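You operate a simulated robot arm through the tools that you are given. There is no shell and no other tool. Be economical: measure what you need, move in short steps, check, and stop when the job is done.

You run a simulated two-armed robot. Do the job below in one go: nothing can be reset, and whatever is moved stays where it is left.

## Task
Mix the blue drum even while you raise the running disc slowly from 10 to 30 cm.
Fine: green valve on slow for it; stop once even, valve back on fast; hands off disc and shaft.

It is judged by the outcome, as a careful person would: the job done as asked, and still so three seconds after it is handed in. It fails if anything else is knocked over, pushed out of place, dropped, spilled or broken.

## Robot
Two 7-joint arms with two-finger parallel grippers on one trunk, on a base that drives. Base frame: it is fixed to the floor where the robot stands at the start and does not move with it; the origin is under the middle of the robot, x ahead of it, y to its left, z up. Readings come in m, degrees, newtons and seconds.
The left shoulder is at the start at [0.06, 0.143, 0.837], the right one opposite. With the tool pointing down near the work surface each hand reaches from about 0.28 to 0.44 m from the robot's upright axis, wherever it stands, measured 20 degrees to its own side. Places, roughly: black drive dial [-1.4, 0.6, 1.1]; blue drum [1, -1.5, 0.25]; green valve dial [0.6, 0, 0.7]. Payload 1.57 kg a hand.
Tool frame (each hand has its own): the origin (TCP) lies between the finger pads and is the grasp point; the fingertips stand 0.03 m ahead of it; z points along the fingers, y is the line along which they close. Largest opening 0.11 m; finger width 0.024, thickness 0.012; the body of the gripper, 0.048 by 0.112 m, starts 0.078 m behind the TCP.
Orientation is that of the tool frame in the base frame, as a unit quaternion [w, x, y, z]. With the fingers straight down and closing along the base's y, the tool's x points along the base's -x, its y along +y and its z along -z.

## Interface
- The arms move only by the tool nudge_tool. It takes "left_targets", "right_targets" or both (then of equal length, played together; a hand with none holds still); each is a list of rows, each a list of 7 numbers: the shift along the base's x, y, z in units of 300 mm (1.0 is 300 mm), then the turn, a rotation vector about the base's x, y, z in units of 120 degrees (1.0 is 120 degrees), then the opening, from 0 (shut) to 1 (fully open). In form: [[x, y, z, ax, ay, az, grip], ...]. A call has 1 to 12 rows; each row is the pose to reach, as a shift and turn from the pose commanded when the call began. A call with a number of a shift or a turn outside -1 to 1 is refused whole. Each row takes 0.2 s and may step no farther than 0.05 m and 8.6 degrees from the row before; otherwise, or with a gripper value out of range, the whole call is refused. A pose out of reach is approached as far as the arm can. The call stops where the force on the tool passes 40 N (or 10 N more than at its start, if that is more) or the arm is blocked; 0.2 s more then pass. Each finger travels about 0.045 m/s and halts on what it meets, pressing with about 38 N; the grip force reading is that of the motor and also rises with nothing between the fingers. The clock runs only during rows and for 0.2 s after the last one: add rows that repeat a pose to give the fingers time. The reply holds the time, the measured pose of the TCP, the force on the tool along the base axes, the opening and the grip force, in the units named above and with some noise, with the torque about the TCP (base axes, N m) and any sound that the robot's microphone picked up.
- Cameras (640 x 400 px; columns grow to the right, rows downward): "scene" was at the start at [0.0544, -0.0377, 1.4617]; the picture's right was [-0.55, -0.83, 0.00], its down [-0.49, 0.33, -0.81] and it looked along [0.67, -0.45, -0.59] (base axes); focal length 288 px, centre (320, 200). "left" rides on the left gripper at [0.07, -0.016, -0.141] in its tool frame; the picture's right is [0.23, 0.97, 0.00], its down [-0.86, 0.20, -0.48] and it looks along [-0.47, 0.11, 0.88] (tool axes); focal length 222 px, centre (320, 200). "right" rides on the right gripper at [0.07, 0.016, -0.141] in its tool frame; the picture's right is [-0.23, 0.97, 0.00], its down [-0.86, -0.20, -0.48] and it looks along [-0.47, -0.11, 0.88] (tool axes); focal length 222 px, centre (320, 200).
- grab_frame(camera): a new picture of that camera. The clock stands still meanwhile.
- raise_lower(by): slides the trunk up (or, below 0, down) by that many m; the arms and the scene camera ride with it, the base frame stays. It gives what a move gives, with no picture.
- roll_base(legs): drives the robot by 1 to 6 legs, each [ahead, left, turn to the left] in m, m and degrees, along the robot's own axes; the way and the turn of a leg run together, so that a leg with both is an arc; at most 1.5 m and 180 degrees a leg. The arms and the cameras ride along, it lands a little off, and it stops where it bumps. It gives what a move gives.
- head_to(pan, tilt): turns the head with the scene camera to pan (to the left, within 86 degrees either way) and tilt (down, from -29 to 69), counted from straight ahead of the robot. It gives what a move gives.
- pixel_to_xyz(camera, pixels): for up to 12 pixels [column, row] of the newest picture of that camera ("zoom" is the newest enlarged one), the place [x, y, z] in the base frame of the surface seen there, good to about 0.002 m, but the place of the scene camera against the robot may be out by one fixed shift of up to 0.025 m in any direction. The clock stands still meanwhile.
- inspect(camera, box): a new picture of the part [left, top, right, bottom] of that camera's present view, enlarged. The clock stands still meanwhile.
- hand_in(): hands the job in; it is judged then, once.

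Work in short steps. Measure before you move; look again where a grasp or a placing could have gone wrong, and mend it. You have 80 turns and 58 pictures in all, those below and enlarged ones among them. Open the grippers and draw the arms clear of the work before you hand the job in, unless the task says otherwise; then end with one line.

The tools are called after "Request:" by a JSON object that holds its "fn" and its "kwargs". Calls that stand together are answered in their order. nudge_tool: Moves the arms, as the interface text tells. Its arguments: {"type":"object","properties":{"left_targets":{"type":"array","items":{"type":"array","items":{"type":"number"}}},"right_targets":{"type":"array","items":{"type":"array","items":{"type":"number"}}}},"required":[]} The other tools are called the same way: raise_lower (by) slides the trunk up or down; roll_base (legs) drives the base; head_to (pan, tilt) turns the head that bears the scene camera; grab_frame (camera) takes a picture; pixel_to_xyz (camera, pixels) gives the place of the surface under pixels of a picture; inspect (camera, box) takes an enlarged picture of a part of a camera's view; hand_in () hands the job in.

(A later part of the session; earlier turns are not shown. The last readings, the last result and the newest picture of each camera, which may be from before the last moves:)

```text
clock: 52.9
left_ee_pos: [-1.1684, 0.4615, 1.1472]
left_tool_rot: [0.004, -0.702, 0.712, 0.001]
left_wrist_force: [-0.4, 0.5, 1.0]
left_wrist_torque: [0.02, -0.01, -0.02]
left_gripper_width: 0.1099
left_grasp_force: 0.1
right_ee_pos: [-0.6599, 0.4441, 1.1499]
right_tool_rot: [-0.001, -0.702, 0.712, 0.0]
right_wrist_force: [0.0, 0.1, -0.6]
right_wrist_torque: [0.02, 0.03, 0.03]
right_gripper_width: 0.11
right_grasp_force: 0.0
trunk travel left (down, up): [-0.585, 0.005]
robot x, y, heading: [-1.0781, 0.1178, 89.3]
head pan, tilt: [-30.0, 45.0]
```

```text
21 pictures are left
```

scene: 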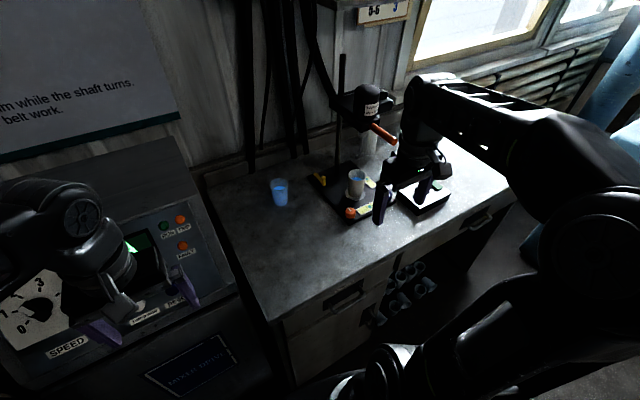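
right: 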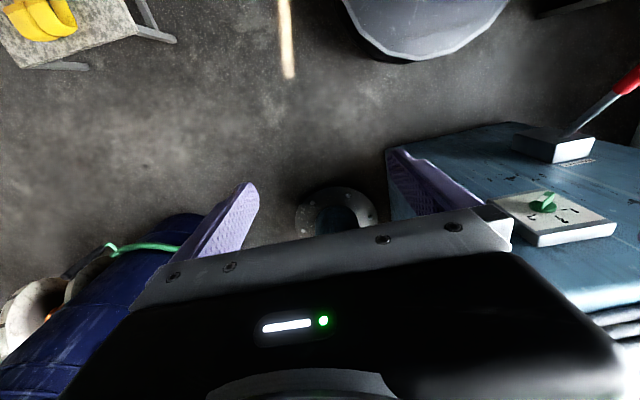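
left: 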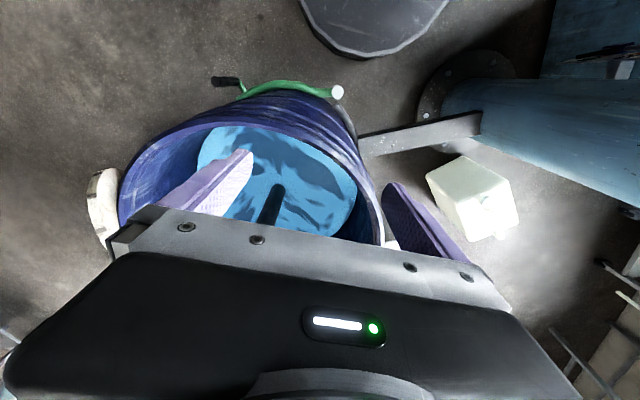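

I zoom on the cup under the lab stirrer (355,185) and the blue beaker (279,192).

Request:
{"fn": "inspect", "kwargs": {"camera": "scene", "box": [260, 155, 380, 225]}}

```text
5.33 times, centred on (320, 190) of scene
```

zoom: 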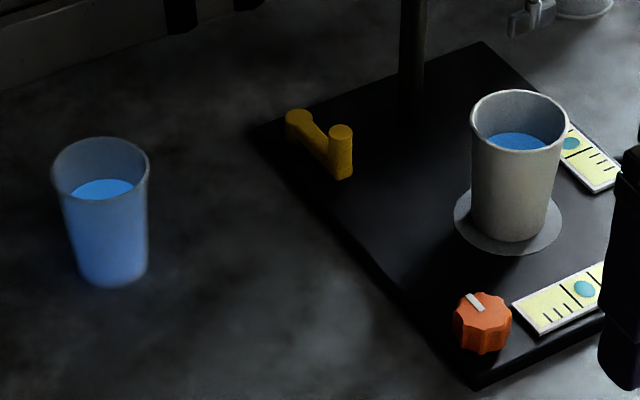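

Both samples are even and lump-free, so the count must come from the drum or its label (a greenish label was on its −y side). I go back to the drum to view the surface fully and the label.

Request:
{"fn": "roll_base", "kwargs": {"legs": [[-0.12, -0.3, 0], [0, -0.4, 0], [0, 0, -115], [0.5, -0.1, 0], [0.33, -0.34, 0]]}}

```text
clock: 66.8
left_ee_pos: [0.5497, -0.7951, 1.1462]
left_tool_rot: [0.003, 0.198, 0.98, -0.003]
left_wrist_force: [0.6, -0.9, -0.4]
left_wrist_torque: [0.0, 0.01, 0.02]
left_gripper_width: 0.1099
left_grasp_force: 0.1
right_ee_pos: [0.3425, -1.2607, 1.15]
right_tool_rot: [0.0, 0.199, 0.98, 0.0]
right_wrist_force: [0.5, -0.4, -0.1]
right_wrist_torque: [0.0, 0.01, -0.02]
right_gripper_width: 0.1098
right_grasp_force: 0.1
trunk travel left (down, up): [-0.585, 0.005]
robot x, y, heading: [0.1968, -0.7454, -23.0]
head pan, tilt: [-30.0, 45.0]
```

I swing the right hand right, down and yaw it +90° so its camera (not the gripper) faces the drum's −y side, and the left hand slightly right away from the panel.

Request:
{"fn": "nudge_tool", "kwargs": {"right_targets": [[0, -0.06, -0.08, 0, 0, 0.068, 1], [0, -0.12, -0.16, 0, 0, 0.136, 1], [0, -0.18, -0.24, 0, 0, 0.204, 1], [0, -0.24, -0.32, 0, 0, 0.272, 1], [0, -0.3, -0.4, 0, 0, 0.34, 1], [0, -0.36, -0.48, 0, 0, 0.408, 1], [0, -0.42, -0.56, 0, 0, 0.476, 1], [0, -0.48, -0.64, 0, 0, 0.544, 1], [0, -0.54, -0.72, 0, 0, 0.612, 1], [0, -0.6, -0.8, 0, 0, 0.68, 1], [0, -0.66, -0.85, 0, 0, 0.74, 1]], "left_targets": [[0, -0.06, 0, 0, 0, 0, 1], [0, -0.12, 0, 0, 0, 0, 1], [0, -0.18, 0, 0, 0, 0, 1], [0, -0.24, 0, 0, 0, 0, 1], [0, -0.3, 0, 0, 0, 0, 1], [0, -0.36, 0, 0, 0, 0, 1], [0, -0.42, 0, 0, 0, 0, 1], [0, -0.48, 0, 0, 0, 0, 1], [0, -0.54, 0, 0, 0, 0, 1], [0, -0.6, 0, 0, 0, 0, 1], [0, -0.66, 0, 0, 0, 0, 1]]}}

Request:
{"fn": "grab_frame", "kwargs": {"camera": "right"}}

```text
clock: 69.2
left_ee_pos: [0.5496, -0.9935, 1.1471]
left_tool_rot: [0.005, 0.198, 0.98, -0.002]
left_wrist_force: [0.5, 0.0, 0.3]
left_wrist_torque: [0.0, -0.01, -0.06]
left_gripper_width: 0.1099
left_grasp_force: 0.1
right_ee_pos: [0.3415, -1.4582, 0.8933]
right_tool_rot: [0.001, -0.544, 0.839, 0.0]
right_wrist_force: [-0.4, -0.2, 0.1]
right_wrist_torque: [-0.01, 0.0, 0.01]
right_gripper_width: 0.11
right_grasp_force: 0.0
trunk travel left (down, up): [-0.585, 0.005]
robot x, y, heading: [0.2016, -0.7469, -23.1]
head pan, tilt: [-30.0, 45.0]
```

```text
19 pictures are left
```

right: 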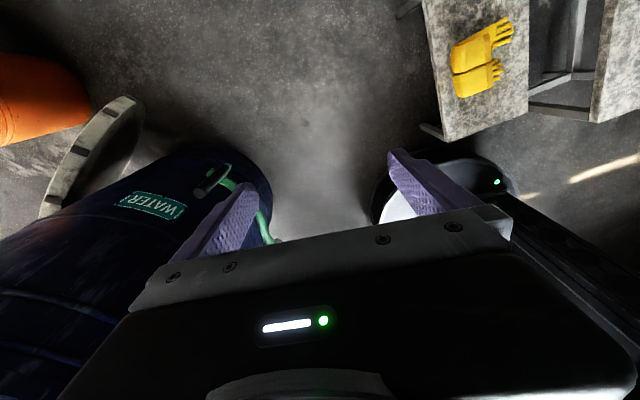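

The label reads only "WATER!". I restore the right hand, advance and study the whole surface with the scene camera.

Request:
{"fn": "nudge_tool", "kwargs": {"right_targets": [[0, 0.06, 0.08, 0, 0, -0.068, 1], [0, 0.12, 0.16, 0, 0, -0.136, 1], [0, 0.18, 0.24, 0, 0, -0.204, 1], [0, 0.24, 0.32, 0, 0, -0.272, 1], [0, 0.3, 0.4, 0, 0, -0.34, 1], [0, 0.36, 0.48, 0, 0, -0.408, 1], [0, 0.42, 0.56, 0, 0, -0.476, 1], [0, 0.48, 0.64, 0, 0, -0.544, 1], [0, 0.54, 0.72, 0, 0, -0.612, 1], [0, 0.6, 0.8, 0, 0, -0.68, 1], [0, 0.66, 0.85, 0, 0, -0.74, 1]]}}

Request:
{"fn": "roll_base", "kwargs": {"legs": [[0.2, -0.05, 0]]}}

Request:
{"fn": "head_to", "kwargs": {"pan": -12, "tilt": 55}}

Request:
{"fn": "inspect", "kwargs": {"camera": "scene", "box": [240, 50, 440, 220]}}

```text
clock: 71.6
left_ee_pos: [0.5505, -0.9924, 1.1462]
left_tool_rot: [0.004, 0.197, 0.98, -0.003]
left_wrist_force: [-0.6, 0.4, -0.2]
left_wrist_torque: [-0.06, -0.01, 0.01]
left_gripper_width: 0.11
left_grasp_force: 0.1
right_ee_pos: [0.3438, -1.2613, 1.1497]
right_tool_rot: [-0.001, 0.199, 0.98, 0.001]
right_wrist_force: [-0.4, 0.6, -0.1]
right_wrist_torque: [0.0, 0.01, 0.03]
right_gripper_width: 0.1101
right_grasp_force: 0.1
trunk travel left (down, up): [-0.585, 0.005]
robot x, y, heading: [0.196, -0.7476, -22.7]
head pan, tilt: [-30.0, 45.0]
```

```text
clock: 73.2
left_ee_pos: [0.7154, -1.1204, 1.1457]
left_tool_rot: [0.002, 0.2, 0.98, -0.002]
left_wrist_force: [1.0, -1.3, 0.2]
left_wrist_torque: [0.0, -0.02, 0.0]
left_gripper_width: 0.11
left_grasp_force: 0.1
right_ee_pos: [0.5081, -1.3863, 1.1496]
right_tool_rot: [0.0, 0.201, 0.98, 0.0]
right_wrist_force: [-0.1, -0.5, -0.3]
right_wrist_torque: [0.02, 0.02, 0.02]
right_gripper_width: 0.11
right_grasp_force: 0.1
trunk travel left (down, up): [-0.585, 0.005]
robot x, y, heading: [0.358, -0.878, -23.2]
head pan, tilt: [-30.0, 45.0]
```

```text
clock: 74.1
left_ee_pos: [0.7138, -1.118, 1.1471]
left_tool_rot: [0.003, 0.2, 0.98, -0.002]
left_wrist_force: [0.1, -0.1, -0.1]
left_wrist_torque: [-0.04, 0.01, 0.01]
left_gripper_width: 0.1101
left_grasp_force: 0.2
right_ee_pos: [0.5067, -1.3861, 1.1501]
right_tool_rot: [0.0, 0.201, 0.98, 0.0]
right_wrist_force: [0.0, 0.5, 0.4]
right_wrist_torque: [-0.01, -0.01, -0.03]
right_gripper_width: 0.1098
right_grasp_force: 0.1
trunk travel left (down, up): [-0.585, 0.005]
robot x, y, heading: [0.3629, -0.8682, -23.1]
head pan, tilt: [-12.0, 55.0]
```

```text
2.35 times, centred on (340, 135) of scene
```

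zoom: 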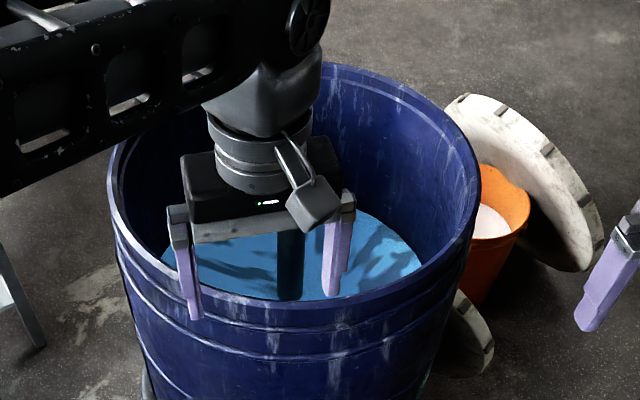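

The left hand blocks the sightline; I lower and retract it in front of the drum (clear of rim), then look again.

Request:
{"fn": "nudge_tool", "kwargs": {"left_targets": [[-0.06, -0.03, -0.1, 0, 0, 0, 1], [-0.12, -0.06, -0.2, 0, 0, 0, 1], [-0.2, -0.09, -0.3, 0, 0, 0, 1], [-0.28, -0.12, -0.4, 0, 0, 0, 1], [-0.36, -0.15, -0.5, 0, 0, 0, 1], [-0.42, -0.15, -0.6, 0, 0, 0, 1], [-0.45, -0.15, -0.7, 0, 0, 0, 1], [-0.45, -0.15, -0.8, 0, 0, 0, 1]]}}

Request:
{"fn": "inspect", "kwargs": {"camera": "scene", "box": [260, 70, 420, 170]}}

```text
clock: 75.9
left_ee_pos: [0.5792, -1.1637, 0.9061]
left_tool_rot: [0.005, 0.2, 0.98, -0.003]
left_wrist_force: [-0.3, 0.8, 0.4]
left_wrist_torque: [0.01, 0.02, 0.0]
left_gripper_width: 0.1098
left_grasp_force: 0.1
right_ee_pos: [0.5061, -1.3851, 1.15]
right_tool_rot: [0.0, 0.201, 0.98, 0.001]
right_wrist_force: [0.2, 0.6, 0.3]
right_wrist_torque: [0.01, -0.02, -0.01]
right_gripper_width: 0.11
right_grasp_force: 0.1
trunk travel left (down, up): [-0.585, 0.005]
robot x, y, heading: [0.3644, -0.8744, -22.8]
head pan, tilt: [-12.0, 55.0]
```

```text
4.00 times, centred on (340, 120) of scene
```

zoom: 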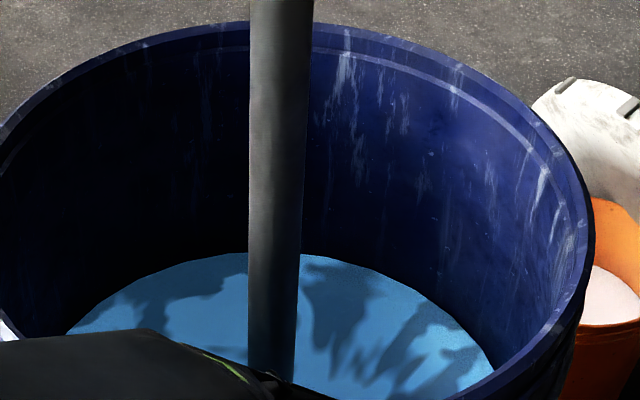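

The surface is streaky paint with no separate lumps. A yellow/orange sieve-like item stands on the small table behind the column; I check it for lumps.

Request:
{"fn": "head_to", "kwargs": {"pan": 17, "tilt": 30}}

Request:
{"fn": "grab_frame", "kwargs": {"camera": "scene"}}

```text
clock: 76.8
left_ee_pos: [0.5793, -1.1645, 0.9078]
left_tool_rot: [0.003, 0.199, 0.98, -0.004]
left_wrist_force: [-0.5, -0.1, -0.2]
left_wrist_torque: [-0.01, -0.01, 0.01]
left_gripper_width: 0.1098
left_grasp_force: 0.1
right_ee_pos: [0.5058, -1.3863, 1.1503]
right_tool_rot: [0.001, 0.201, 0.98, 0.0]
right_wrist_force: [-0.7, -0.3, -0.2]
right_wrist_torque: [-0.02, 0.03, 0.04]
right_gripper_width: 0.1098
right_grasp_force: 0.1
trunk travel left (down, up): [-0.585, 0.005]
robot x, y, heading: [0.363, -0.8731, -23.2]
head pan, tilt: [17.0, 30.0]
```

```text
16 pictures are left
```

scene: 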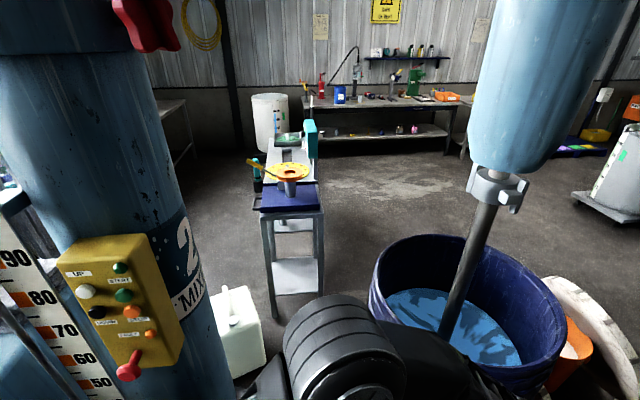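

Column is Mixer 2. I zoom on the table item at (290,165) and the tilted view of the drum surface.

Request:
{"fn": "inspect", "kwargs": {"camera": "scene", "box": [240, 120, 340, 215]}}

Request:
{"fn": "inspect", "kwargs": {"camera": "scene", "box": [370, 270, 540, 376]}}

```text
4.21 times, centred on (290, 168) of scene
```

zoom: 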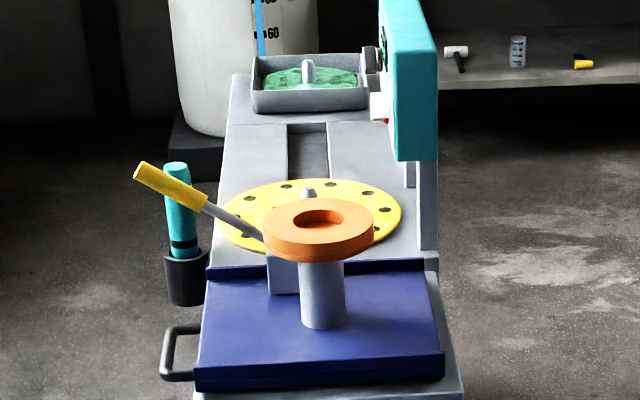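

```text
3.76 times, centred on (455, 323) of scene
```

zoom: 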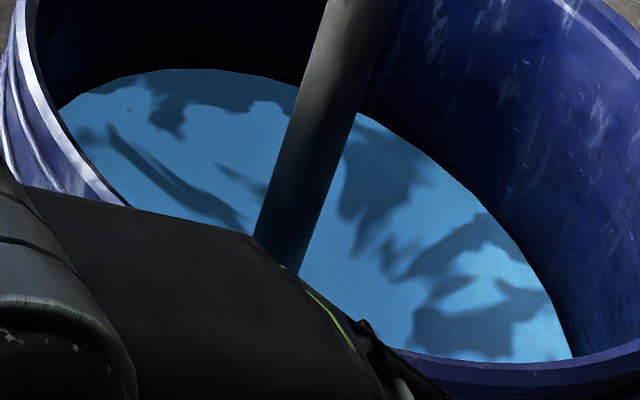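

Nothing there either; the card seems to belong to the lab bench, and the drive dial already looks set near 1. I go back to the valve to set up slow lift first.

Request:
{"fn": "roll_base", "kwargs": {"legs": [[-0.42, 0, 0], [-0.3, 0.62, 0], [0, 0, 23]]}}

Request:
{"fn": "raise_lower", "kwargs": {"by": -0.15}}

Request:
{"fn": "head_to", "kwargs": {"pan": -5, "tilt": 48}}

Request:
{"fn": "grab_frame", "kwargs": {"camera": "scene"}}

```text
clock: 84.0
left_ee_pos: [0.2519, -0.1923, 0.9079]
left_tool_rot: [0.003, -0.004, 1.0, -0.003]
left_wrist_force: [-0.2, -0.4, 0.3]
left_wrist_torque: [-0.01, 0.03, 0.02]
left_gripper_width: 0.1101
left_grasp_force: 0.0
right_ee_pos: [0.2728, -0.4264, 1.1501]
right_tool_rot: [0.0, -0.003, 1.0, 0.0]
right_wrist_force: [-0.7, -0.6, 0.2]
right_wrist_torque: [0.0, -0.02, 0.01]
right_gripper_width: 0.1098
right_grasp_force: 0.1
trunk travel left (down, up): [-0.585, 0.005]
robot x, y, heading: [-0.0645, -0.0097, 0.3]
head pan, tilt: [17.0, 30.0]
```

```text
clock: 85.8
left_ee_pos: [0.2528, -0.1932, 0.7572]
left_tool_rot: [0.005, -0.004, 1.0, -0.003]
left_wrist_force: [0.1, -0.3, 0.5]
left_wrist_torque: [0.04, 0.02, -0.01]
left_gripper_width: 0.1101
left_grasp_force: 0.1
right_ee_pos: [0.2731, -0.4259, 0.9995]
right_tool_rot: [0.001, -0.002, 1.0, -0.001]
right_wrist_force: [-0.4, 0.2, 1.0]
right_wrist_torque: [0.02, -0.01, 0.01]
right_gripper_width: 0.1101
right_grasp_force: 0.0
trunk travel left (down, up): [-0.435, 0.155]
robot x, y, heading: [-0.0628, -0.012, 0.2]
head pan, tilt: [17.0, 30.0]
```

```text
clock: 86.7
left_ee_pos: [0.2513, -0.1927, 0.757]
left_tool_rot: [0.003, -0.003, 1.0, -0.002]
left_wrist_force: [0.2, -0.4, 0.0]
left_wrist_torque: [-0.02, -0.02, -0.01]
left_gripper_width: 0.11
left_grasp_force: 0.1
right_ee_pos: [0.2738, -0.4253, 1.0006]
right_tool_rot: [0.0, -0.003, 1.0, 0.0]
right_wrist_force: [-0.3, -0.9, -0.1]
right_wrist_torque: [-0.02, 0.04, 0.0]
right_gripper_width: 0.1102
right_grasp_force: 0.1
trunk travel left (down, up): [-0.435, 0.155]
robot x, y, heading: [-0.0625, -0.0114, 0.3]
head pan, tilt: [-5.0, 48.0]
```

```text
13 pictures are left
```

scene: 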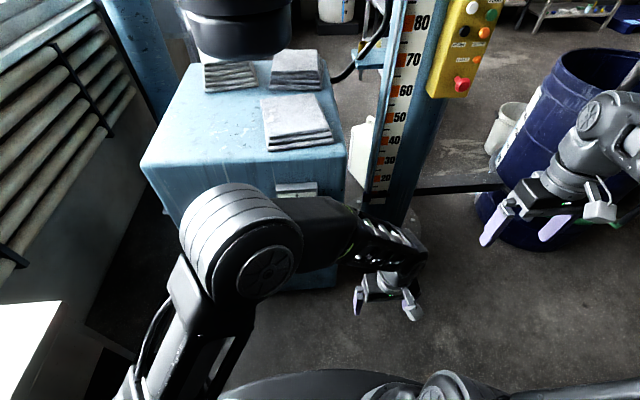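

My arm hides the valve; I bring the left hand back to about its starting spot above the valve and use its camera to measure.

Request:
{"fn": "nudge_tool", "kwargs": {"left_targets": [[0, 0.05, 0.12, 0, 0, 0, 1], [0, 0.1, 0.25, 0, 0, 0, 1], [0.05, 0.15, 0.38, 0, 0, 0, 1], [0.12, 0.2, 0.5, 0, 0, 0, 1], [0.2, 0.25, 0.62, 0, 0, 0, 1], [0.3, 0.3, 0.72, 0, 0, 0, 1], [0.4, 0.35, 0.8, 0, 0, 0, 1], [0.5, 0.4, 0.82, 0, 0, 0, 1], [0.6, 0.44, 0.82, 0, 0, 0, 1]]}}

Request:
{"fn": "inspect", "kwargs": {"camera": "left", "box": [270, 130, 410, 240]}}

Request:
{"fn": "pixel_to_xyz", "kwargs": {"camera": "zoom", "pixels": [[320, 200], [200, 150], [440, 150], [200, 250], [440, 250], [320, 130], [260, 180], [320, 180], [290, 160], [350, 160], [380, 200], [260, 220]]}}

```text
clock: 88.7
left_ee_pos: [0.4114, -0.0684, 1.0028]
left_tool_rot: [0.005, -0.002, 1.0, -0.003]
left_wrist_force: [0.8, 0.0, 0.9]
left_wrist_torque: [-0.06, 0.02, -0.01]
left_gripper_width: 0.1102
left_grasp_force: 0.1
left hand out of reach, approached as far as the arm can: row 9
right_ee_pos: [0.2741, -0.4254, 1.002]
right_tool_rot: [0.0, -0.003, 1.0, 0.0]
right_wrist_force: [0.5, 0.3, 0.1]
right_wrist_torque: [-0.03, -0.02, 0.02]
right_gripper_width: 0.11
right_grasp_force: 0.0
trunk travel left (down, up): [-0.435, 0.155]
robot x, y, heading: [-0.0616, -0.0121, 0.2]
head pan, tilt: [-5.0, 48.0]
```

```text
3.64 times, centred on (340, 185) of left
```

zoom: 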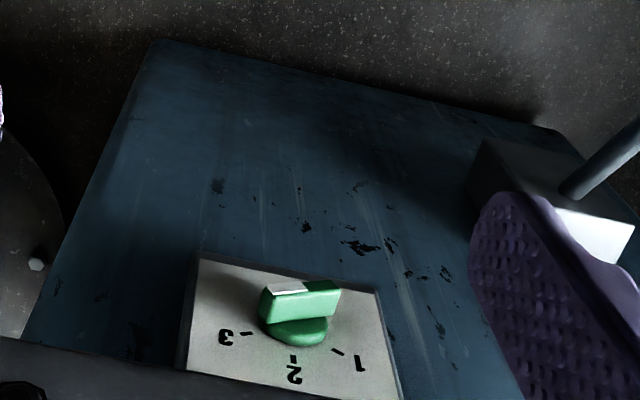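

```text
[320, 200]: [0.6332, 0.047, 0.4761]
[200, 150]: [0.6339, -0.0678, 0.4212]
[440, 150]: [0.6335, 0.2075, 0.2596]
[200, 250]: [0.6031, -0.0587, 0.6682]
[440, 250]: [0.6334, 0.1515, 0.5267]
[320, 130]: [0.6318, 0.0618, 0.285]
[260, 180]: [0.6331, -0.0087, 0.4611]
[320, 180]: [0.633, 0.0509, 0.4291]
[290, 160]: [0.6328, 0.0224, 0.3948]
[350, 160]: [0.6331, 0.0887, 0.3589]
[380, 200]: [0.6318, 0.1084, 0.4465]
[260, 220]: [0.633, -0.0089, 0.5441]
```

The valve sits on a vertical face (plate x≈0.603); 3 is on the right (−y), 1 on the left, bar pointing at 3. I measure the knob points.

Request:
{"fn": "pixel_to_xyz", "kwargs": {"camera": "zoom", "pixels": [[285, 287], [305, 288], [330, 287], [275, 310], [300, 308], [330, 305], [300, 335], [245, 333], [292, 358], [338, 352], [215, 270], [360, 300]]}}

```text
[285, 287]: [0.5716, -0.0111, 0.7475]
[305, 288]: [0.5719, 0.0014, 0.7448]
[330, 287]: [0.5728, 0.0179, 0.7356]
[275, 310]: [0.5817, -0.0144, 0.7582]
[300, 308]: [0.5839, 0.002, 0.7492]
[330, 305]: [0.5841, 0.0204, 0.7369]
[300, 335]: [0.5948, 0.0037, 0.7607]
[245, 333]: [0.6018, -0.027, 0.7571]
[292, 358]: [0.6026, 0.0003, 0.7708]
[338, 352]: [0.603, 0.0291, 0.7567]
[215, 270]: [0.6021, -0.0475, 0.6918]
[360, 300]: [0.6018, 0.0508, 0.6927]
```

Knob centre ≈(y 0.001, z 0.741), bar tip face x≈0.571, bar pointing 59° right of top, marks at ±60°. I pitch the left hand to point forward first, staying short of the plate.

Request:
{"fn": "nudge_tool", "kwargs": {"left_targets": [[-0.03, 0.02, -0.06, 0, -0.068, 0, 1], [-0.06, 0.04, -0.12, 0, -0.136, 0, 1], [-0.08, 0.06, -0.18, 0, -0.204, 0, 1], [-0.08, 0.08, -0.24, 0, -0.272, 0, 1], [-0.08, 0.1, -0.3, 0, -0.34, 0, 1], [-0.08, 0.12, -0.36, 0, -0.408, 0, 1], [-0.08, 0.14, -0.42, 0, -0.476, 0, 1], [-0.08, 0.16, -0.48, 0, -0.544, 0, 1], [-0.08, 0.18, -0.54, 0, -0.612, 0, 1], [-0.08, 0.2, -0.6, 0, -0.68, 0, 1], [-0.08, 0.22, -0.66, 0, -0.75, 0, 1]]}}

```text
clock: 91.0
left_ee_pos: [0.4277, -0.0626, 0.8747]
left_tool_rot: [0.699, 0.001, 0.715, 0.01]
left_wrist_force: [0.5, -0.4, -0.4]
left_wrist_torque: [0.02, 0.0, 0.02]
left_gripper_width: 0.1099
left_grasp_force: 0.1
left hand out of reach, approached as far as the arm can: row 10, 11
right_ee_pos: [0.2747, -0.4248, 1.0]
right_tool_rot: [-0.001, -0.003, 1.0, 0.0]
right_wrist_force: [-0.5, 0.5, 0.3]
right_wrist_torque: [0.01, 0.02, -0.01]
right_gripper_width: 0.1105
right_grasp_force: 0.0
trunk travel left (down, up): [-0.435, 0.155]
robot x, y, heading: [-0.0658, -0.0086, 0.1]
head pan, tilt: [-5.0, 48.0]
```

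The hand is too close to the shoulder for this direction; I back the base 0.13 m and bring the hand forward to the pre-grasp line.

Request:
{"fn": "roll_base", "kwargs": {"legs": [[-0.13, 0, 0]]}}

Request:
{"fn": "nudge_tool", "kwargs": {"left_targets": [[0.15, 0, 0, 0, 0, 0, 1], [0.3, 0.05, -0.06, 0, 0, 0, 1], [0.38, 0.1, -0.15, 0, 0, 0, 1], [0.45, 0.15, -0.25, 0, 0, 0, 1], [0.5, 0.2, -0.35, 0, 0, 0, 1], [0.55, 0.21, -0.44, 0, 0, 0, 1], [0.55, 0.21, -0.44, 0, 0, 0, 1]]}}

```text
clock: 92.3
left_ee_pos: [0.2978, -0.0623, 0.8752]
left_tool_rot: [0.699, 0.002, 0.715, 0.009]
left_wrist_force: [-0.4, 0.1, -0.2]
left_wrist_torque: [0.03, 0.01, -0.03]
left_gripper_width: 0.11
left_grasp_force: 0.0
right_ee_pos: [0.142, -0.4256, 1.0014]
right_tool_rot: [0.0, -0.002, 1.0, 0.0]
right_wrist_force: [-1.1, -0.2, -0.3]
right_wrist_torque: [0.01, -0.04, 0.03]
right_gripper_width: 0.1101
right_grasp_force: 0.1
trunk travel left (down, up): [-0.435, 0.155]
robot x, y, heading: [-0.1909, -0.0123, 0.5]
head pan, tilt: [-5.0, 48.0]
```

```text
refused: row 2 steps farther than a row can; nothing moved
```

Step slightly too large; I resend with smaller steps.

Request:
{"fn": "nudge_tool", "kwargs": {"left_targets": [[0.12, 0, 0, 0, 0, 0, 1], [0.24, 0.03, -0.06, 0, 0, 0, 1], [0.34, 0.08, -0.14, 0, 0, 0, 1], [0.42, 0.13, -0.24, 0, 0, 0, 1], [0.5, 0.18, -0.34, 0, 0, 0, 1], [0.55, 0.21, -0.44, 0, 0, 0, 1], [0.55, 0.21, -0.44, 0, 0, 0, 1]]}}

```text
clock: 93.9
left_ee_pos: [0.463, -0.0008, 0.7401]
left_tool_rot: [0.698, 0.002, 0.716, 0.009]
left_wrist_force: [0.1, -0.6, -0.1]
left_wrist_torque: [0.02, 0.0, -0.02]
left_gripper_width: 0.1098
left_grasp_force: 0.1
right_ee_pos: [0.1435, -0.4247, 1.0002]
right_tool_rot: [0.0, -0.003, 1.0, 0.0]
right_wrist_force: [-0.1, 0.2, -0.3]
right_wrist_torque: [-0.03, -0.03, 0.01]
right_gripper_width: 0.1099
right_grasp_force: 0.0
trunk travel left (down, up): [-0.435, 0.155]
robot x, y, heading: [-0.1949, -0.0114, 0.2]
head pan, tilt: [-5.0, 48.0]
```

The hand points forward at (0.463,0,0.740). I roll it +59° to match the bar, part-close and approach to x≈0.553.

Request:
{"fn": "nudge_tool", "kwargs": {"left_targets": [[0, 0, 0, 0.07, 0, 0, 0.6], [0, 0, 0, 0.14, 0, 0, 0.6], [0, 0, 0, 0.21, 0, 0, 0.6], [0, 0, 0, 0.28, 0, 0, 0.6], [0, 0, 0, 0.35, 0, 0, 0.6], [0, 0, 0, 0.42, 0, 0, 0.6], [0, 0, 0, 0.49, 0, 0, 0.6], [0.1, 0.005, 0.003, 0.49, 0, 0, 0.6], [0.2, 0.005, 0.003, 0.49, 0, 0, 0.6], [0.3, 0.005, 0.003, 0.49, 0, 0, 0.6]]}}

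Request:
{"fn": "grab_frame", "kwargs": {"camera": "left"}}

```text
clock: 96.1
left_ee_pos: [0.5534, 0.0007, 0.7425]
left_tool_rot: [0.608, 0.345, 0.618, 0.36]
left_wrist_force: [1.4, 0.4, 0.3]
left_wrist_torque: [0.0, 0.01, 0.0]
left_gripper_width: 0.0659
left_grasp_force: 0.0
right_ee_pos: [0.1434, -0.4258, 0.9996]
right_tool_rot: [0.0, -0.003, 1.0, 0.0]
right_wrist_force: [-0.2, 0.0, -0.4]
right_wrist_torque: [-0.02, 0.0, 0.01]
right_gripper_width: 0.1102
right_grasp_force: 0.1
trunk travel left (down, up): [-0.435, 0.155]
robot x, y, heading: [-0.1918, -0.0095, 0.1]
head pan, tilt: [-5.0, 48.0]
```

```text
11 pictures are left
```

left: 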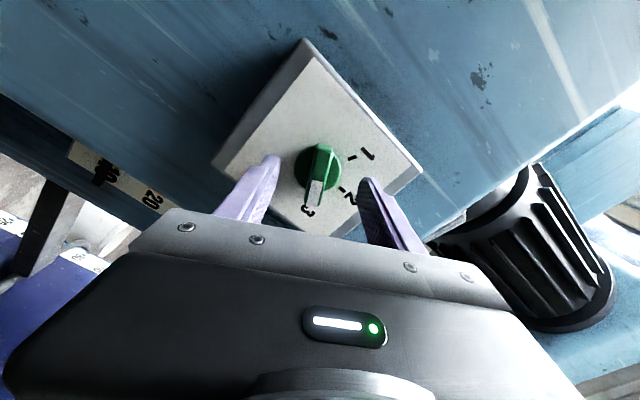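

The knob is centred between the fingers with the white tip toward 3. I close and turn counter-clockwise (seen from the robot) through 60°.

Request:
{"fn": "nudge_tool", "kwargs": {"left_targets": [[0, 0, 0, 0, 0, 0, 0], [0, 0, 0, 0, 0, 0, 0], [0, 0, 0, 0, 0, 0, 0], [0, 0, 0, 0, 0, 0, 0], [0, 0, 0, -0.065, 0, 0, 0], [0, 0, 0, -0.13, 0, 0, 0], [0, 0, 0, -0.195, 0, 0, 0], [0, 0, 0, -0.26, 0, 0, 0], [0, 0, 0, -0.325, 0, 0, 0], [0, 0, 0, -0.39, 0, 0, 0], [0, 0, 0, -0.45, 0, 0, 0], [0, 0, 0, -0.5, 0, 0, 0]]}}

```text
clock: 98.7
left_ee_pos: [0.5545, 0.0019, 0.7426]
left_tool_rot: [0.698, -0.007, 0.717, 0.002]
left_wrist_force: [-0.8, -1.1, -10.9]
left_wrist_torque: [-0.01, -0.57, -0.27]
left_gripper_width: 0.014
left_grasp_force: 30.3
right_ee_pos: [0.1448, -0.4266, 1.0001]
right_tool_rot: [0.0, -0.002, 1.0, 0.0]
right_wrist_force: [0.4, -0.3, -0.7]
right_wrist_torque: [0.01, 0.02, 0.0]
right_gripper_width: 0.1101
right_grasp_force: 0.0
trunk travel left (down, up): [-0.435, 0.155]
robot x, y, heading: [-0.1925, -0.0152, 0.7]
head pan, tilt: [-5.0, 48.0]
```

The grip holds (14 mm) and it turned 60°; I turn the remaining 60° to position 1.

Request:
{"fn": "nudge_tool", "kwargs": {"left_targets": [[0, 0, 0, -0.065, 0, 0, 0], [0, 0, 0, -0.13, 0, 0, 0], [0, 0, 0, -0.195, 0, 0, 0], [0, 0, 0, -0.26, 0, 0, 0], [0, 0, 0, -0.325, 0, 0, 0], [0, 0, 0, -0.39, 0, 0, 0], [0, 0, 0, -0.45, 0, 0, 0], [0, 0, 0, -0.5, 0, 0, 0]]}}

Request:
{"fn": "nudge_tool", "kwargs": {"left_targets": [[0, 0, 0, 0, 0, 0, 0.5], [0, 0, 0, 0, 0, 0, 0.5], [0, 0, 0, 0, 0, 0, 0.6], [0, 0, 0, 0, 0, 0, 0.6], [-0.1, 0, 0, 0, 0, 0, 0.6], [-0.2, 0, 0, 0, 0, 0, 0.6], [-0.3, 0, 0, 0, 0, 0, 0.6]]}}

Request:
{"fn": "inspect", "kwargs": {"camera": "left", "box": [180, 20, 440, 240]}}

```text
clock: 99.5
left_ee_pos: [0.5539, 0.0007, 0.7427]
left_tool_rot: [0.683, -0.139, 0.71, -0.1]
left_wrist_force: [-3.3, 5.7, 0.0]
left_wrist_torque: [0.0, 0.3, -0.39]
left_gripper_width: 0.0141
left_grasp_force: 30.8
left hand out of reach, approached as far as the arm can: row 3
right_ee_pos: [0.145, -0.4251, 1.0002]
right_tool_rot: [0.0, -0.004, 1.0, -0.001]
right_wrist_force: [0.2, 0.0, 0.4]
right_wrist_torque: [0.06, 0.04, 0.03]
right_gripper_width: 0.1099
right_grasp_force: 0.1
trunk travel left (down, up): [-0.435, 0.155]
robot x, y, heading: [-0.1915, -0.0087, 0.7]
head pan, tilt: [-5.0, 48.0]
stopped in row 3 (left hand): the force on the tool passed its limit at 48 N (the readings are from after the stop); the commanded pose is now the measured one
```

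```text
clock: 101.1
left_ee_pos: [0.4876, -0.0017, 0.7425]
left_tool_rot: [0.681, -0.138, 0.712, -0.101]
left_wrist_force: [0.4, 0.0, -0.3]
left_wrist_torque: [-0.01, 0.0, 0.03]
left_gripper_width: 0.0659
left_grasp_force: 0.1
left hand out of reach, approached as far as the arm can: row 7
right_ee_pos: [0.1438, -0.4231, 1.0]
right_tool_rot: [0.0, -0.005, 1.0, 0.0]
right_wrist_force: [-0.6, -0.5, 0.1]
right_wrist_torque: [-0.01, -0.03, -0.01]
right_gripper_width: 0.1102
right_grasp_force: 0.0
trunk travel left (down, up): [-0.435, 0.155]
robot x, y, heading: [-0.1964, -0.0157, 0.5]
head pan, tilt: [-5.0, 48.0]
```

```text
1.82 times, centred on (310, 130) of left
```

zoom: 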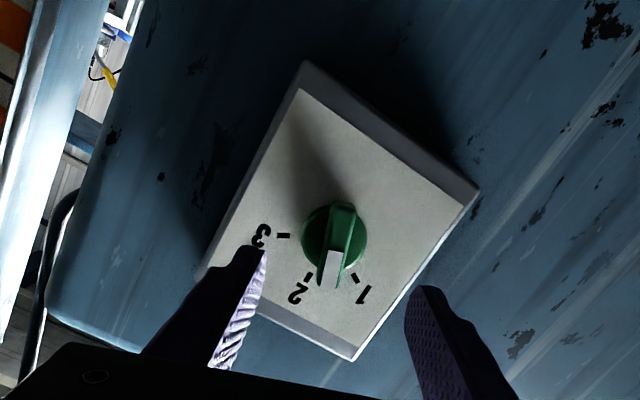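

The wrist ran out of roll ~20° past 2; the pointer is now between 2 and 1. I close the fingers and push the pointer's tip from its right side over to 1.

Request:
{"fn": "nudge_tool", "kwargs": {"left_targets": [[0, -0.03, 0.05, 0, 0, 0, 0], [0, -0.07, 0.088, 0, 0, 0, 0], [0, -0.07, 0.088, 0, 0, 0, 0], [0, -0.07, 0.088, 0, 0, 0, 0], [0.1, -0.07, 0.088, 0, 0, 0, 0], [0.22, -0.07, 0.088, 0, 0, 0, 0], [0.22, -0.045, 0.09, 0, 0, 0, 0], [0.22, -0.02, 0.092, 0, 0, 0, 0], [0.22, 0, 0.092, 0, 0, 0, 0], [0.22, 0.015, 0.09, 0, 0, 0, 0], [0.22, 0.025, 0.087, 0, 0, 0, 0]]}}

Request:
{"fn": "nudge_tool", "kwargs": {"left_targets": [[0, -0.03, 0.02, 0, 0, 0, 0], [-0.12, -0.03, 0.02, 0, 0, 0, 0], [-0.22, -0.03, 0, 0, 0, 0, 0]]}}

Request:
{"fn": "inspect", "kwargs": {"camera": "left", "box": [180, 20, 440, 240]}}

```text
clock: 103.5
left_ee_pos: [0.5544, 0.0062, 0.7699]
left_tool_rot: [0.683, -0.137, 0.711, -0.103]
left_wrist_force: [-1.3, -1.6, 0.2]
left_wrist_torque: [-0.03, 0.0, -0.06]
left_gripper_width: 0.0
left_grasp_force: 21.9
right_ee_pos: [0.145, -0.4243, 1.0007]
right_tool_rot: [0.0, -0.004, 1.0, 0.0]
right_wrist_force: [-0.8, -0.5, -0.3]
right_wrist_torque: [0.04, -0.03, -0.01]
right_gripper_width: 0.11
right_grasp_force: 0.1
trunk travel left (down, up): [-0.435, 0.155]
robot x, y, heading: [-0.1951, -0.0127, 0.1]
head pan, tilt: [-5.0, 48.0]
```

```text
clock: 104.3
left_ee_pos: [0.4881, -0.0042, 0.7691]
left_tool_rot: [0.683, -0.138, 0.71, -0.103]
left_wrist_force: [-0.5, 0.7, -0.9]
left_wrist_torque: [0.03, 0.01, 0.01]
left_gripper_width: 0.0001
left_grasp_force: 21.2
right_ee_pos: [0.1439, -0.4251, 0.9996]
right_tool_rot: [0.0, -0.004, 1.0, -0.001]
right_wrist_force: [0.5, 0.2, -0.6]
right_wrist_torque: [0.01, 0.01, -0.03]
right_gripper_width: 0.1097
right_grasp_force: 0.0
trunk travel left (down, up): [-0.435, 0.155]
robot x, y, heading: [-0.1923, -0.0061, 0.4]
head pan, tilt: [-5.0, 48.0]
```

```text
1.82 times, centred on (310, 130) of left
```

zoom: 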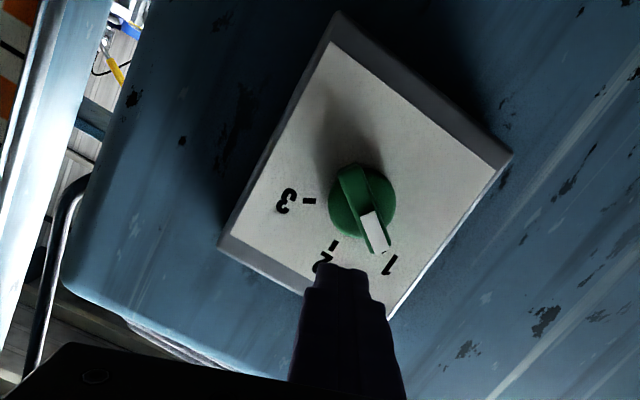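

The pointer is at 1. I now retract and re-aim both arms: left folded down and back, right pitched to point forward with closed fingers for the buttons.

Request:
{"fn": "nudge_tool", "kwargs": {"left_targets": [[-0.1, 0, 0, 0, 0, 0, 0], [-0.2, 0, 0.03, 0, 0.068, 0, 0], [-0.26, 0.06, 0.1, 0, 0.136, 0, 0], [-0.3, 0.12, 0.18, 0, 0.204, 0, 0], [-0.34, 0.18, 0.26, 0, 0.272, 0, 0], [-0.38, 0.24, 0.34, 0, 0.34, 0, 0], [-0.42, 0.3, 0.42, 0, 0.408, 0, 0], [-0.46, 0.36, 0.5, 0, 0.476, 0, 0], [-0.5, 0.42, 0.58, 0, 0.544, 0, 0], [-0.54, 0.48, 0.64, 0, 0.612, 0, 0], [-0.58, 0.5, 0.68, 0, 0.68, 0, 0], [-0.6, 0.5, 0.68, 0, 0.745, 0, 0]], "right_targets": [[0, 0, 0, 0, 0, 0, 0], [0.06, 0.02, 0, 0, -0.068, 0, 0], [0.12, 0.04, 0, 0, -0.136, 0, 0], [0.18, 0.06, 0, 0, -0.204, 0, 0], [0.24, 0.08, 0, 0, -0.272, 0, 0], [0.3, 0.1, 0, 0, -0.34, 0, 0], [0.36, 0.12, 0, 0, -0.408, 0, 0], [0.42, 0.14, 0, 0, -0.476, 0, 0], [0.48, 0.16, 0, 0, -0.544, 0, 0], [0.54, 0.18, 0, 0, -0.612, 0, 0], [0.6, 0.2, 0, 0, -0.68, 0, 0], [0.65, 0.22, 0, 0, -0.75, 0, 0]]}}

Request:
{"fn": "raise_lower", "kwargs": {"by": 0.15}}

```text
clock: 106.9
left_ee_pos: [0.31, 0.1468, 0.9739]
left_tool_rot: [-0.016, -0.169, 0.985, 0.025]
left_wrist_force: [-0.4, 0.6, 0.8]
left_wrist_torque: [0.02, 0.05, 0.02]
left_gripper_width: 0.0001
left_grasp_force: 21.5
left hand out of reach, approached as far as the arm can: row 1
right_ee_pos: [0.3411, -0.3591, 1.0007]
right_tool_rot: [0.708, -0.003, 0.707, -0.002]
right_wrist_force: [0.2, 0.2, 0.1]
right_wrist_torque: [0.02, 0.0, 0.04]
right_gripper_width: 0.0003
right_grasp_force: 21.1
trunk travel left (down, up): [-0.435, 0.155]
robot x, y, heading: [-0.1935, -0.0124, 0.1]
head pan, tilt: [-5.0, 48.0]
```

```text
clock: 108.6
left_ee_pos: [0.3098, 0.1463, 1.1252]
left_tool_rot: [-0.014, -0.17, 0.985, 0.024]
left_wrist_force: [-0.7, -0.3, 0.3]
left_wrist_torque: [-0.01, 0.0, -0.05]
left_gripper_width: 0.0003
left_grasp_force: 21.1
right_ee_pos: [0.3408, -0.3579, 1.1496]
right_tool_rot: [0.707, -0.003, 0.707, -0.003]
right_wrist_force: [0.1, 0.2, 0.3]
right_wrist_torque: [0.0, -0.01, 0.02]
right_gripper_width: 0.0002
right_grasp_force: 21.2
trunk travel left (down, up): [-0.585, 0.005]
robot x, y, heading: [-0.1883, -0.0087, 0.2]
head pan, tilt: [-5.0, 48.0]
```

Now I drive so the right hand faces the panel with clearance, then use its camera to locate the buttons.

Request:
{"fn": "roll_base", "kwargs": {"legs": [[0, -0.29, 0], [0.32, 0, 0]]}}

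Request:
{"fn": "nudge_tool", "kwargs": {"right_targets": [[0, 0.1, 0.05, 0, 0, 0, 0], [0, 0.2, 0.1, 0, 0, 0, 0], [0, 0.3, 0.12, 0, 0, 0, 0], [0, 0.4, 0.12, 0, 0, 0, 0]]}}

Request:
{"fn": "grab_frame", "kwargs": {"camera": "right"}}

```text
clock: 112.4
left_ee_pos: [0.6297, -0.1413, 1.1249]
left_tool_rot: [-0.015, -0.169, 0.985, 0.024]
left_wrist_force: [-0.1, 0.1, 0.4]
left_wrist_torque: [0.0, 0.01, -0.02]
left_gripper_width: 0.0001
left_grasp_force: 21.1
right_ee_pos: [0.6623, -0.6465, 1.1481]
right_tool_rot: [0.707, -0.004, 0.707, -0.002]
right_wrist_force: [0.9, 0.1, -0.3]
right_wrist_torque: [0.04, 0.01, -0.02]
right_gripper_width: 0.0
right_grasp_force: 21.0
trunk travel left (down, up): [-0.585, 0.005]
robot x, y, heading: [0.127, -0.301, 0.6]
head pan, tilt: [-5.0, 48.0]
```

```text
clock: 113.4
left_ee_pos: [0.6291, -0.1401, 1.125]
left_tool_rot: [-0.015, -0.17, 0.985, 0.024]
left_wrist_force: [0.0, -0.3, -0.3]
left_wrist_torque: [-0.02, 0.03, 0.03]
left_gripper_width: 0.0003
left_grasp_force: 21.6
right_ee_pos: [0.6804, -0.5274, 1.1901]
right_tool_rot: [0.707, -0.004, 0.708, -0.003]
right_wrist_force: [0.2, 0.5, -0.2]
right_wrist_torque: [0.02, -0.01, -0.03]
right_gripper_width: 0.0
right_grasp_force: 21.3
right hand out of reach, approached as far as the arm can: row 2, 3, 4
trunk travel left (down, up): [-0.585, 0.005]
robot x, y, heading: [0.1259, -0.2971, 0.5]
head pan, tilt: [-5.0, 48.0]
```

```text
8 pictures are left
```

right: 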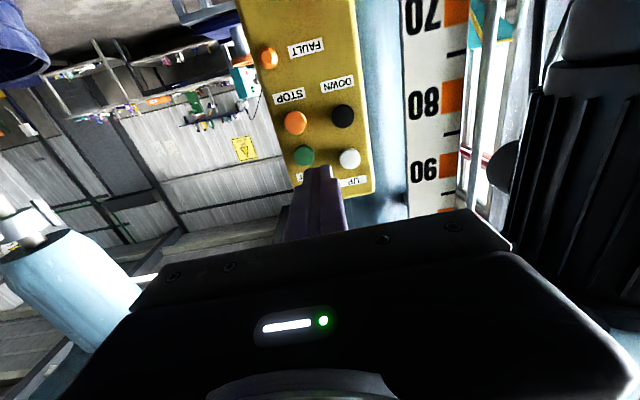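

The upside-down view shows START green (303,155), UP white (349,158), STOP orange (296,122), DOWN black (343,116). I measure them.

Request:
{"fn": "pixel_to_xyz", "kwargs": {"camera": "right", "pixels": [[303, 155], [349, 158], [296, 122], [343, 116], [320, 135], [269, 57], [322, 100], [440, 150]]}}

```text
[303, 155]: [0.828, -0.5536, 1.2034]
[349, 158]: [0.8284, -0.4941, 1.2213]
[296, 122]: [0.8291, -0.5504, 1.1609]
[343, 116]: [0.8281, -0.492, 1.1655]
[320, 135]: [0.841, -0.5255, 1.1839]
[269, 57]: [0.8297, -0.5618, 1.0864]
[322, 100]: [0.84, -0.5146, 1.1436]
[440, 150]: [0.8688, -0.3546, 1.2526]
```

I press START: align to (y −0.553, z 1.205), push tips ~8 mm past contact at x≈0.828, and retract.

Request:
{"fn": "nudge_tool", "kwargs": {"right_targets": [[0.1, -0.05, 0.03, 0, 0, 0, 0], [0.2, -0.085, 0.05, 0, 0, 0, 0], [0.3, -0.085, 0.05, 0, 0, 0, 0], [0.37, -0.085, 0.05, 0, 0, 0, 0], [0.4, -0.085, 0.05, 0, 0, 0, 0], [0.425, -0.085, 0.05, 0, 0, 0, 0], [0.425, -0.085, 0.05, 0, 0, 0, 0], [0.33, -0.085, 0.05, 0, 0, 0, 0]]}}

```text
clock: 115.2
left_ee_pos: [0.6284, -0.1408, 1.1267]
left_tool_rot: [-0.014, -0.17, 0.985, 0.025]
left_wrist_force: [-0.7, 0.1, 0.0]
left_wrist_torque: [-0.01, -0.06, 0.03]
left_gripper_width: 0.0001
left_grasp_force: 21.3
right_ee_pos: [0.7782, -0.5529, 1.206]
right_tool_rot: [0.708, -0.003, 0.706, -0.003]
right_wrist_force: [0.6, 0.0, 0.2]
right_wrist_torque: [0.02, -0.01, 0.03]
right_gripper_width: 0.0
right_grasp_force: 21.6
trunk travel left (down, up): [-0.585, 0.005]
robot x, y, heading: [0.1275, -0.3013, 0.6]
head pan, tilt: [-5.0, 48.0]
heard: click
```

A click was heard. I look at the panel lamp, scale and drum together.

Request:
{"fn": "head_to", "kwargs": {"pan": -38, "tilt": 38}}

Request:
{"fn": "grab_frame", "kwargs": {"camera": "scene"}}

```text
clock: 116.2
left_ee_pos: [0.6307, -0.1416, 1.1248]
left_tool_rot: [-0.014, -0.17, 0.985, 0.024]
left_wrist_force: [-1.1, 0.8, -0.2]
left_wrist_torque: [-0.01, 0.01, 0.0]
left_gripper_width: 0.0
left_grasp_force: 21.7
right_ee_pos: [0.7793, -0.5532, 1.2047]
right_tool_rot: [0.707, -0.003, 0.707, -0.003]
right_wrist_force: [-0.7, 0.7, -1.3]
right_wrist_torque: [0.0, 0.04, -0.01]
right_gripper_width: 0.0
right_grasp_force: 21.1
trunk travel left (down, up): [-0.585, 0.005]
robot x, y, heading: [0.1244, -0.3025, 0.5]
head pan, tilt: [-38.0, 38.0]
```

```text
7 pictures are left
```

scene: 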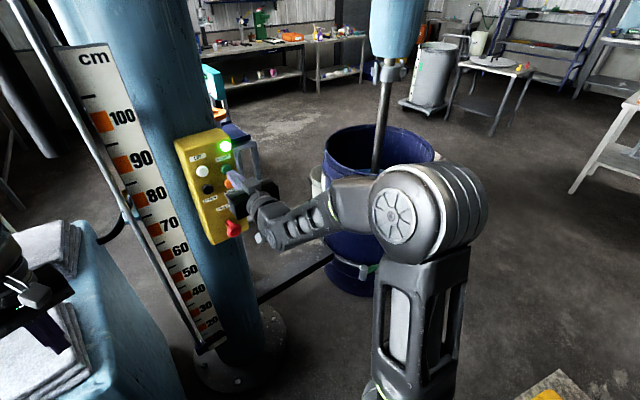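

The green lamp is lit: running, pointer at ~10. I move to UP (y −0.494, z 1.221), press and hold about 2 s, keeping it short to gauge the speed, then release.

Request:
{"fn": "nudge_tool", "kwargs": {"right_targets": [[-0.03, 0.1, 0.03, 0, 0, 0, 0], [-0.03, 0.195, 0.055, 0, 0, 0, 0], [0.05, 0.195, 0.055, 0, 0, 0, 0], [0.1, 0.195, 0.055, 0, 0, 0, 0], [0.1, 0.195, 0.055, 0, 0, 0, 0], [0.1, 0.195, 0.055, 0, 0, 0, 0], [0.1, 0.195, 0.055, 0, 0, 0, 0], [0.1, 0.195, 0.055, 0, 0, 0, 0], [0.1, 0.195, 0.055, 0, 0, 0, 0], [0.1, 0.195, 0.055, 0, 0, 0, 0], [0.1, 0.195, 0.055, 0, 0, 0, 0], [0.02, 0.195, 0.055, 0, 0, 0, 0]]}}

Request:
{"fn": "inspect", "kwargs": {"camera": "scene", "box": [130, 230, 290, 370]}}

```text
clock: 118.8
left_ee_pos: [0.6303, -0.1426, 1.1257]
left_tool_rot: [-0.013, -0.172, 0.985, 0.024]
left_wrist_force: [-0.5, 0.1, -0.5]
left_wrist_torque: [-0.02, -0.03, -0.02]
left_gripper_width: 0.0
left_grasp_force: 21.5
right_ee_pos: [0.7832, -0.495, 1.2249]
right_tool_rot: [0.709, -0.004, 0.705, -0.003]
right_wrist_force: [0.0, 0.1, 0.1]
right_wrist_torque: [-0.01, -0.02, 0.02]
right_gripper_width: 0.0
right_grasp_force: 21.6
trunk travel left (down, up): [-0.585, 0.005]
robot x, y, heading: [0.1287, -0.3027, 0.4]
head pan, tilt: [-38.0, 38.0]
heard: click
```

```text
2.86 times, centred on (210, 300) of scene
```

zoom: 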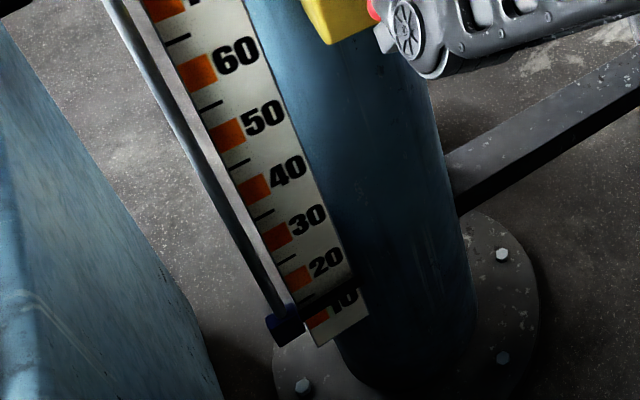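

The bar has risen a bit above 10. I measure bar and scale heights from this picture to get its rate.

Request:
{"fn": "pixel_to_xyz", "kwargs": {"camera": "zoom", "pixels": [[330, 293], [345, 288], [287, 325], [287, 317], [300, 277], [277, 237], [257, 189], [230, 135], [200, 72], [290, 258], [263, 217], [318, 318]]}}

```text
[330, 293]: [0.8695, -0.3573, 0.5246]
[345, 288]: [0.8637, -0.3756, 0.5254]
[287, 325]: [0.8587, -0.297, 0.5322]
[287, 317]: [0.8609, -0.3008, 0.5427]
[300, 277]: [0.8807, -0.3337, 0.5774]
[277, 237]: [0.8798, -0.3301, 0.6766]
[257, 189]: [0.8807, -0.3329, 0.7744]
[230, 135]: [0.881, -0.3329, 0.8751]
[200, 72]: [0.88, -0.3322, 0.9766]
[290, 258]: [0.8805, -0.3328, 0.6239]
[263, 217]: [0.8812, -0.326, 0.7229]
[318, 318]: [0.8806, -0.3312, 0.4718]
```

Bar z 0.525 vs 25↔0.624, 35↔0.723 gives ≈15 cm, i.e. about 3 cm/s. I hold UP about 3.4 s more, then release and re-measure.

Request:
{"fn": "nudge_tool", "kwargs": {"right_targets": [[0.08, 0, -0.01, 0, 0, 0, 0], [0.08, 0, -0.01, 0, 0, 0, 0], [0.08, 0, -0.01, 0, 0, 0, 0], [0.08, 0, -0.01, 0, 0, 0, 0], [0.08, 0, -0.01, 0, 0, 0, 0], [0.08, 0, -0.01, 0, 0, 0, 0], [0.08, 0, -0.01, 0, 0, 0, 0], [0.08, 0, -0.01, 0, 0, 0, 0], [0.08, 0, -0.01, 0, 0, 0, 0], [0.08, 0, -0.01, 0, 0, 0, 0], [0.08, 0, -0.01, 0, 0, 0, 0], [0.08, 0, -0.01, 0, 0, 0, 0]]}}

Request:
{"fn": "nudge_tool", "kwargs": {"right_targets": [[0, 0, 0, 0, 0, 0, 0], [0, 0, 0, 0, 0, 0, 0], [0, 0, 0, 0, 0, 0, 0], [-0.08, 0, 0, 0, 0, 0, 0]]}}

Request:
{"fn": "inspect", "kwargs": {"camera": "scene", "box": [130, 230, 290, 370]}}

```text
clock: 121.3
left_ee_pos: [0.6272, -0.1408, 1.1263]
left_tool_rot: [-0.013, -0.17, 0.985, 0.025]
left_wrist_force: [0.4, 0.4, 0.8]
left_wrist_torque: [-0.02, 0.01, 0.0]
left_gripper_width: 0.0
left_grasp_force: 21.4
right_ee_pos: [0.8053, -0.494, 1.2205]
right_tool_rot: [0.708, -0.004, 0.706, -0.003]
right_wrist_force: [-18.2, -1.0, 7.4]
right_wrist_torque: [-0.01, -0.22, -0.01]
right_gripper_width: 0.0
right_grasp_force: 21.7
trunk travel left (down, up): [-0.585, 0.005]
robot x, y, heading: [0.127, -0.3015, 0.6]
head pan, tilt: [-38.0, 38.0]
heard: click
```

```text
clock: 122.3
left_ee_pos: [0.6299, -0.1403, 1.1257]
left_tool_rot: [-0.014, -0.171, 0.985, 0.024]
left_wrist_force: [-0.7, 0.2, -0.6]
left_wrist_torque: [0.0, -0.02, 0.03]
left_gripper_width: 0.0002
left_grasp_force: 21.4
right_ee_pos: [0.7839, -0.4944, 1.2178]
right_tool_rot: [0.707, -0.004, 0.707, -0.003]
right_wrist_force: [-0.2, -1.0, 0.2]
right_wrist_torque: [0.02, 0.0, 0.0]
right_gripper_width: 0.0002
right_grasp_force: 20.9
trunk travel left (down, up): [-0.585, 0.005]
robot x, y, heading: [0.1281, -0.2966, 0.8]
head pan, tilt: [-38.0, 38.0]
```

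```text
2.86 times, centred on (210, 300) of scene
```

zoom: 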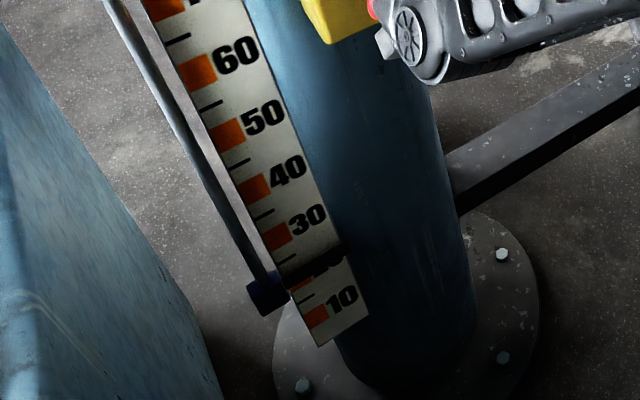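

Request:
{"fn": "pixel_to_xyz", "kwargs": {"camera": "zoom", "pixels": [[315, 266], [335, 256], [300, 272], [270, 295], [277, 237], [263, 217], [318, 318], [305, 296]]}}

```text
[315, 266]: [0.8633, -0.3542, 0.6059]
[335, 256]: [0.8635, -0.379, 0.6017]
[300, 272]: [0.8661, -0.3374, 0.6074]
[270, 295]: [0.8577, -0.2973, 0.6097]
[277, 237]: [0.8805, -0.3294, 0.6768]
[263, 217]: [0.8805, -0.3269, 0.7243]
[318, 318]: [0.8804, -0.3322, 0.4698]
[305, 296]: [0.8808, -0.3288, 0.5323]
```

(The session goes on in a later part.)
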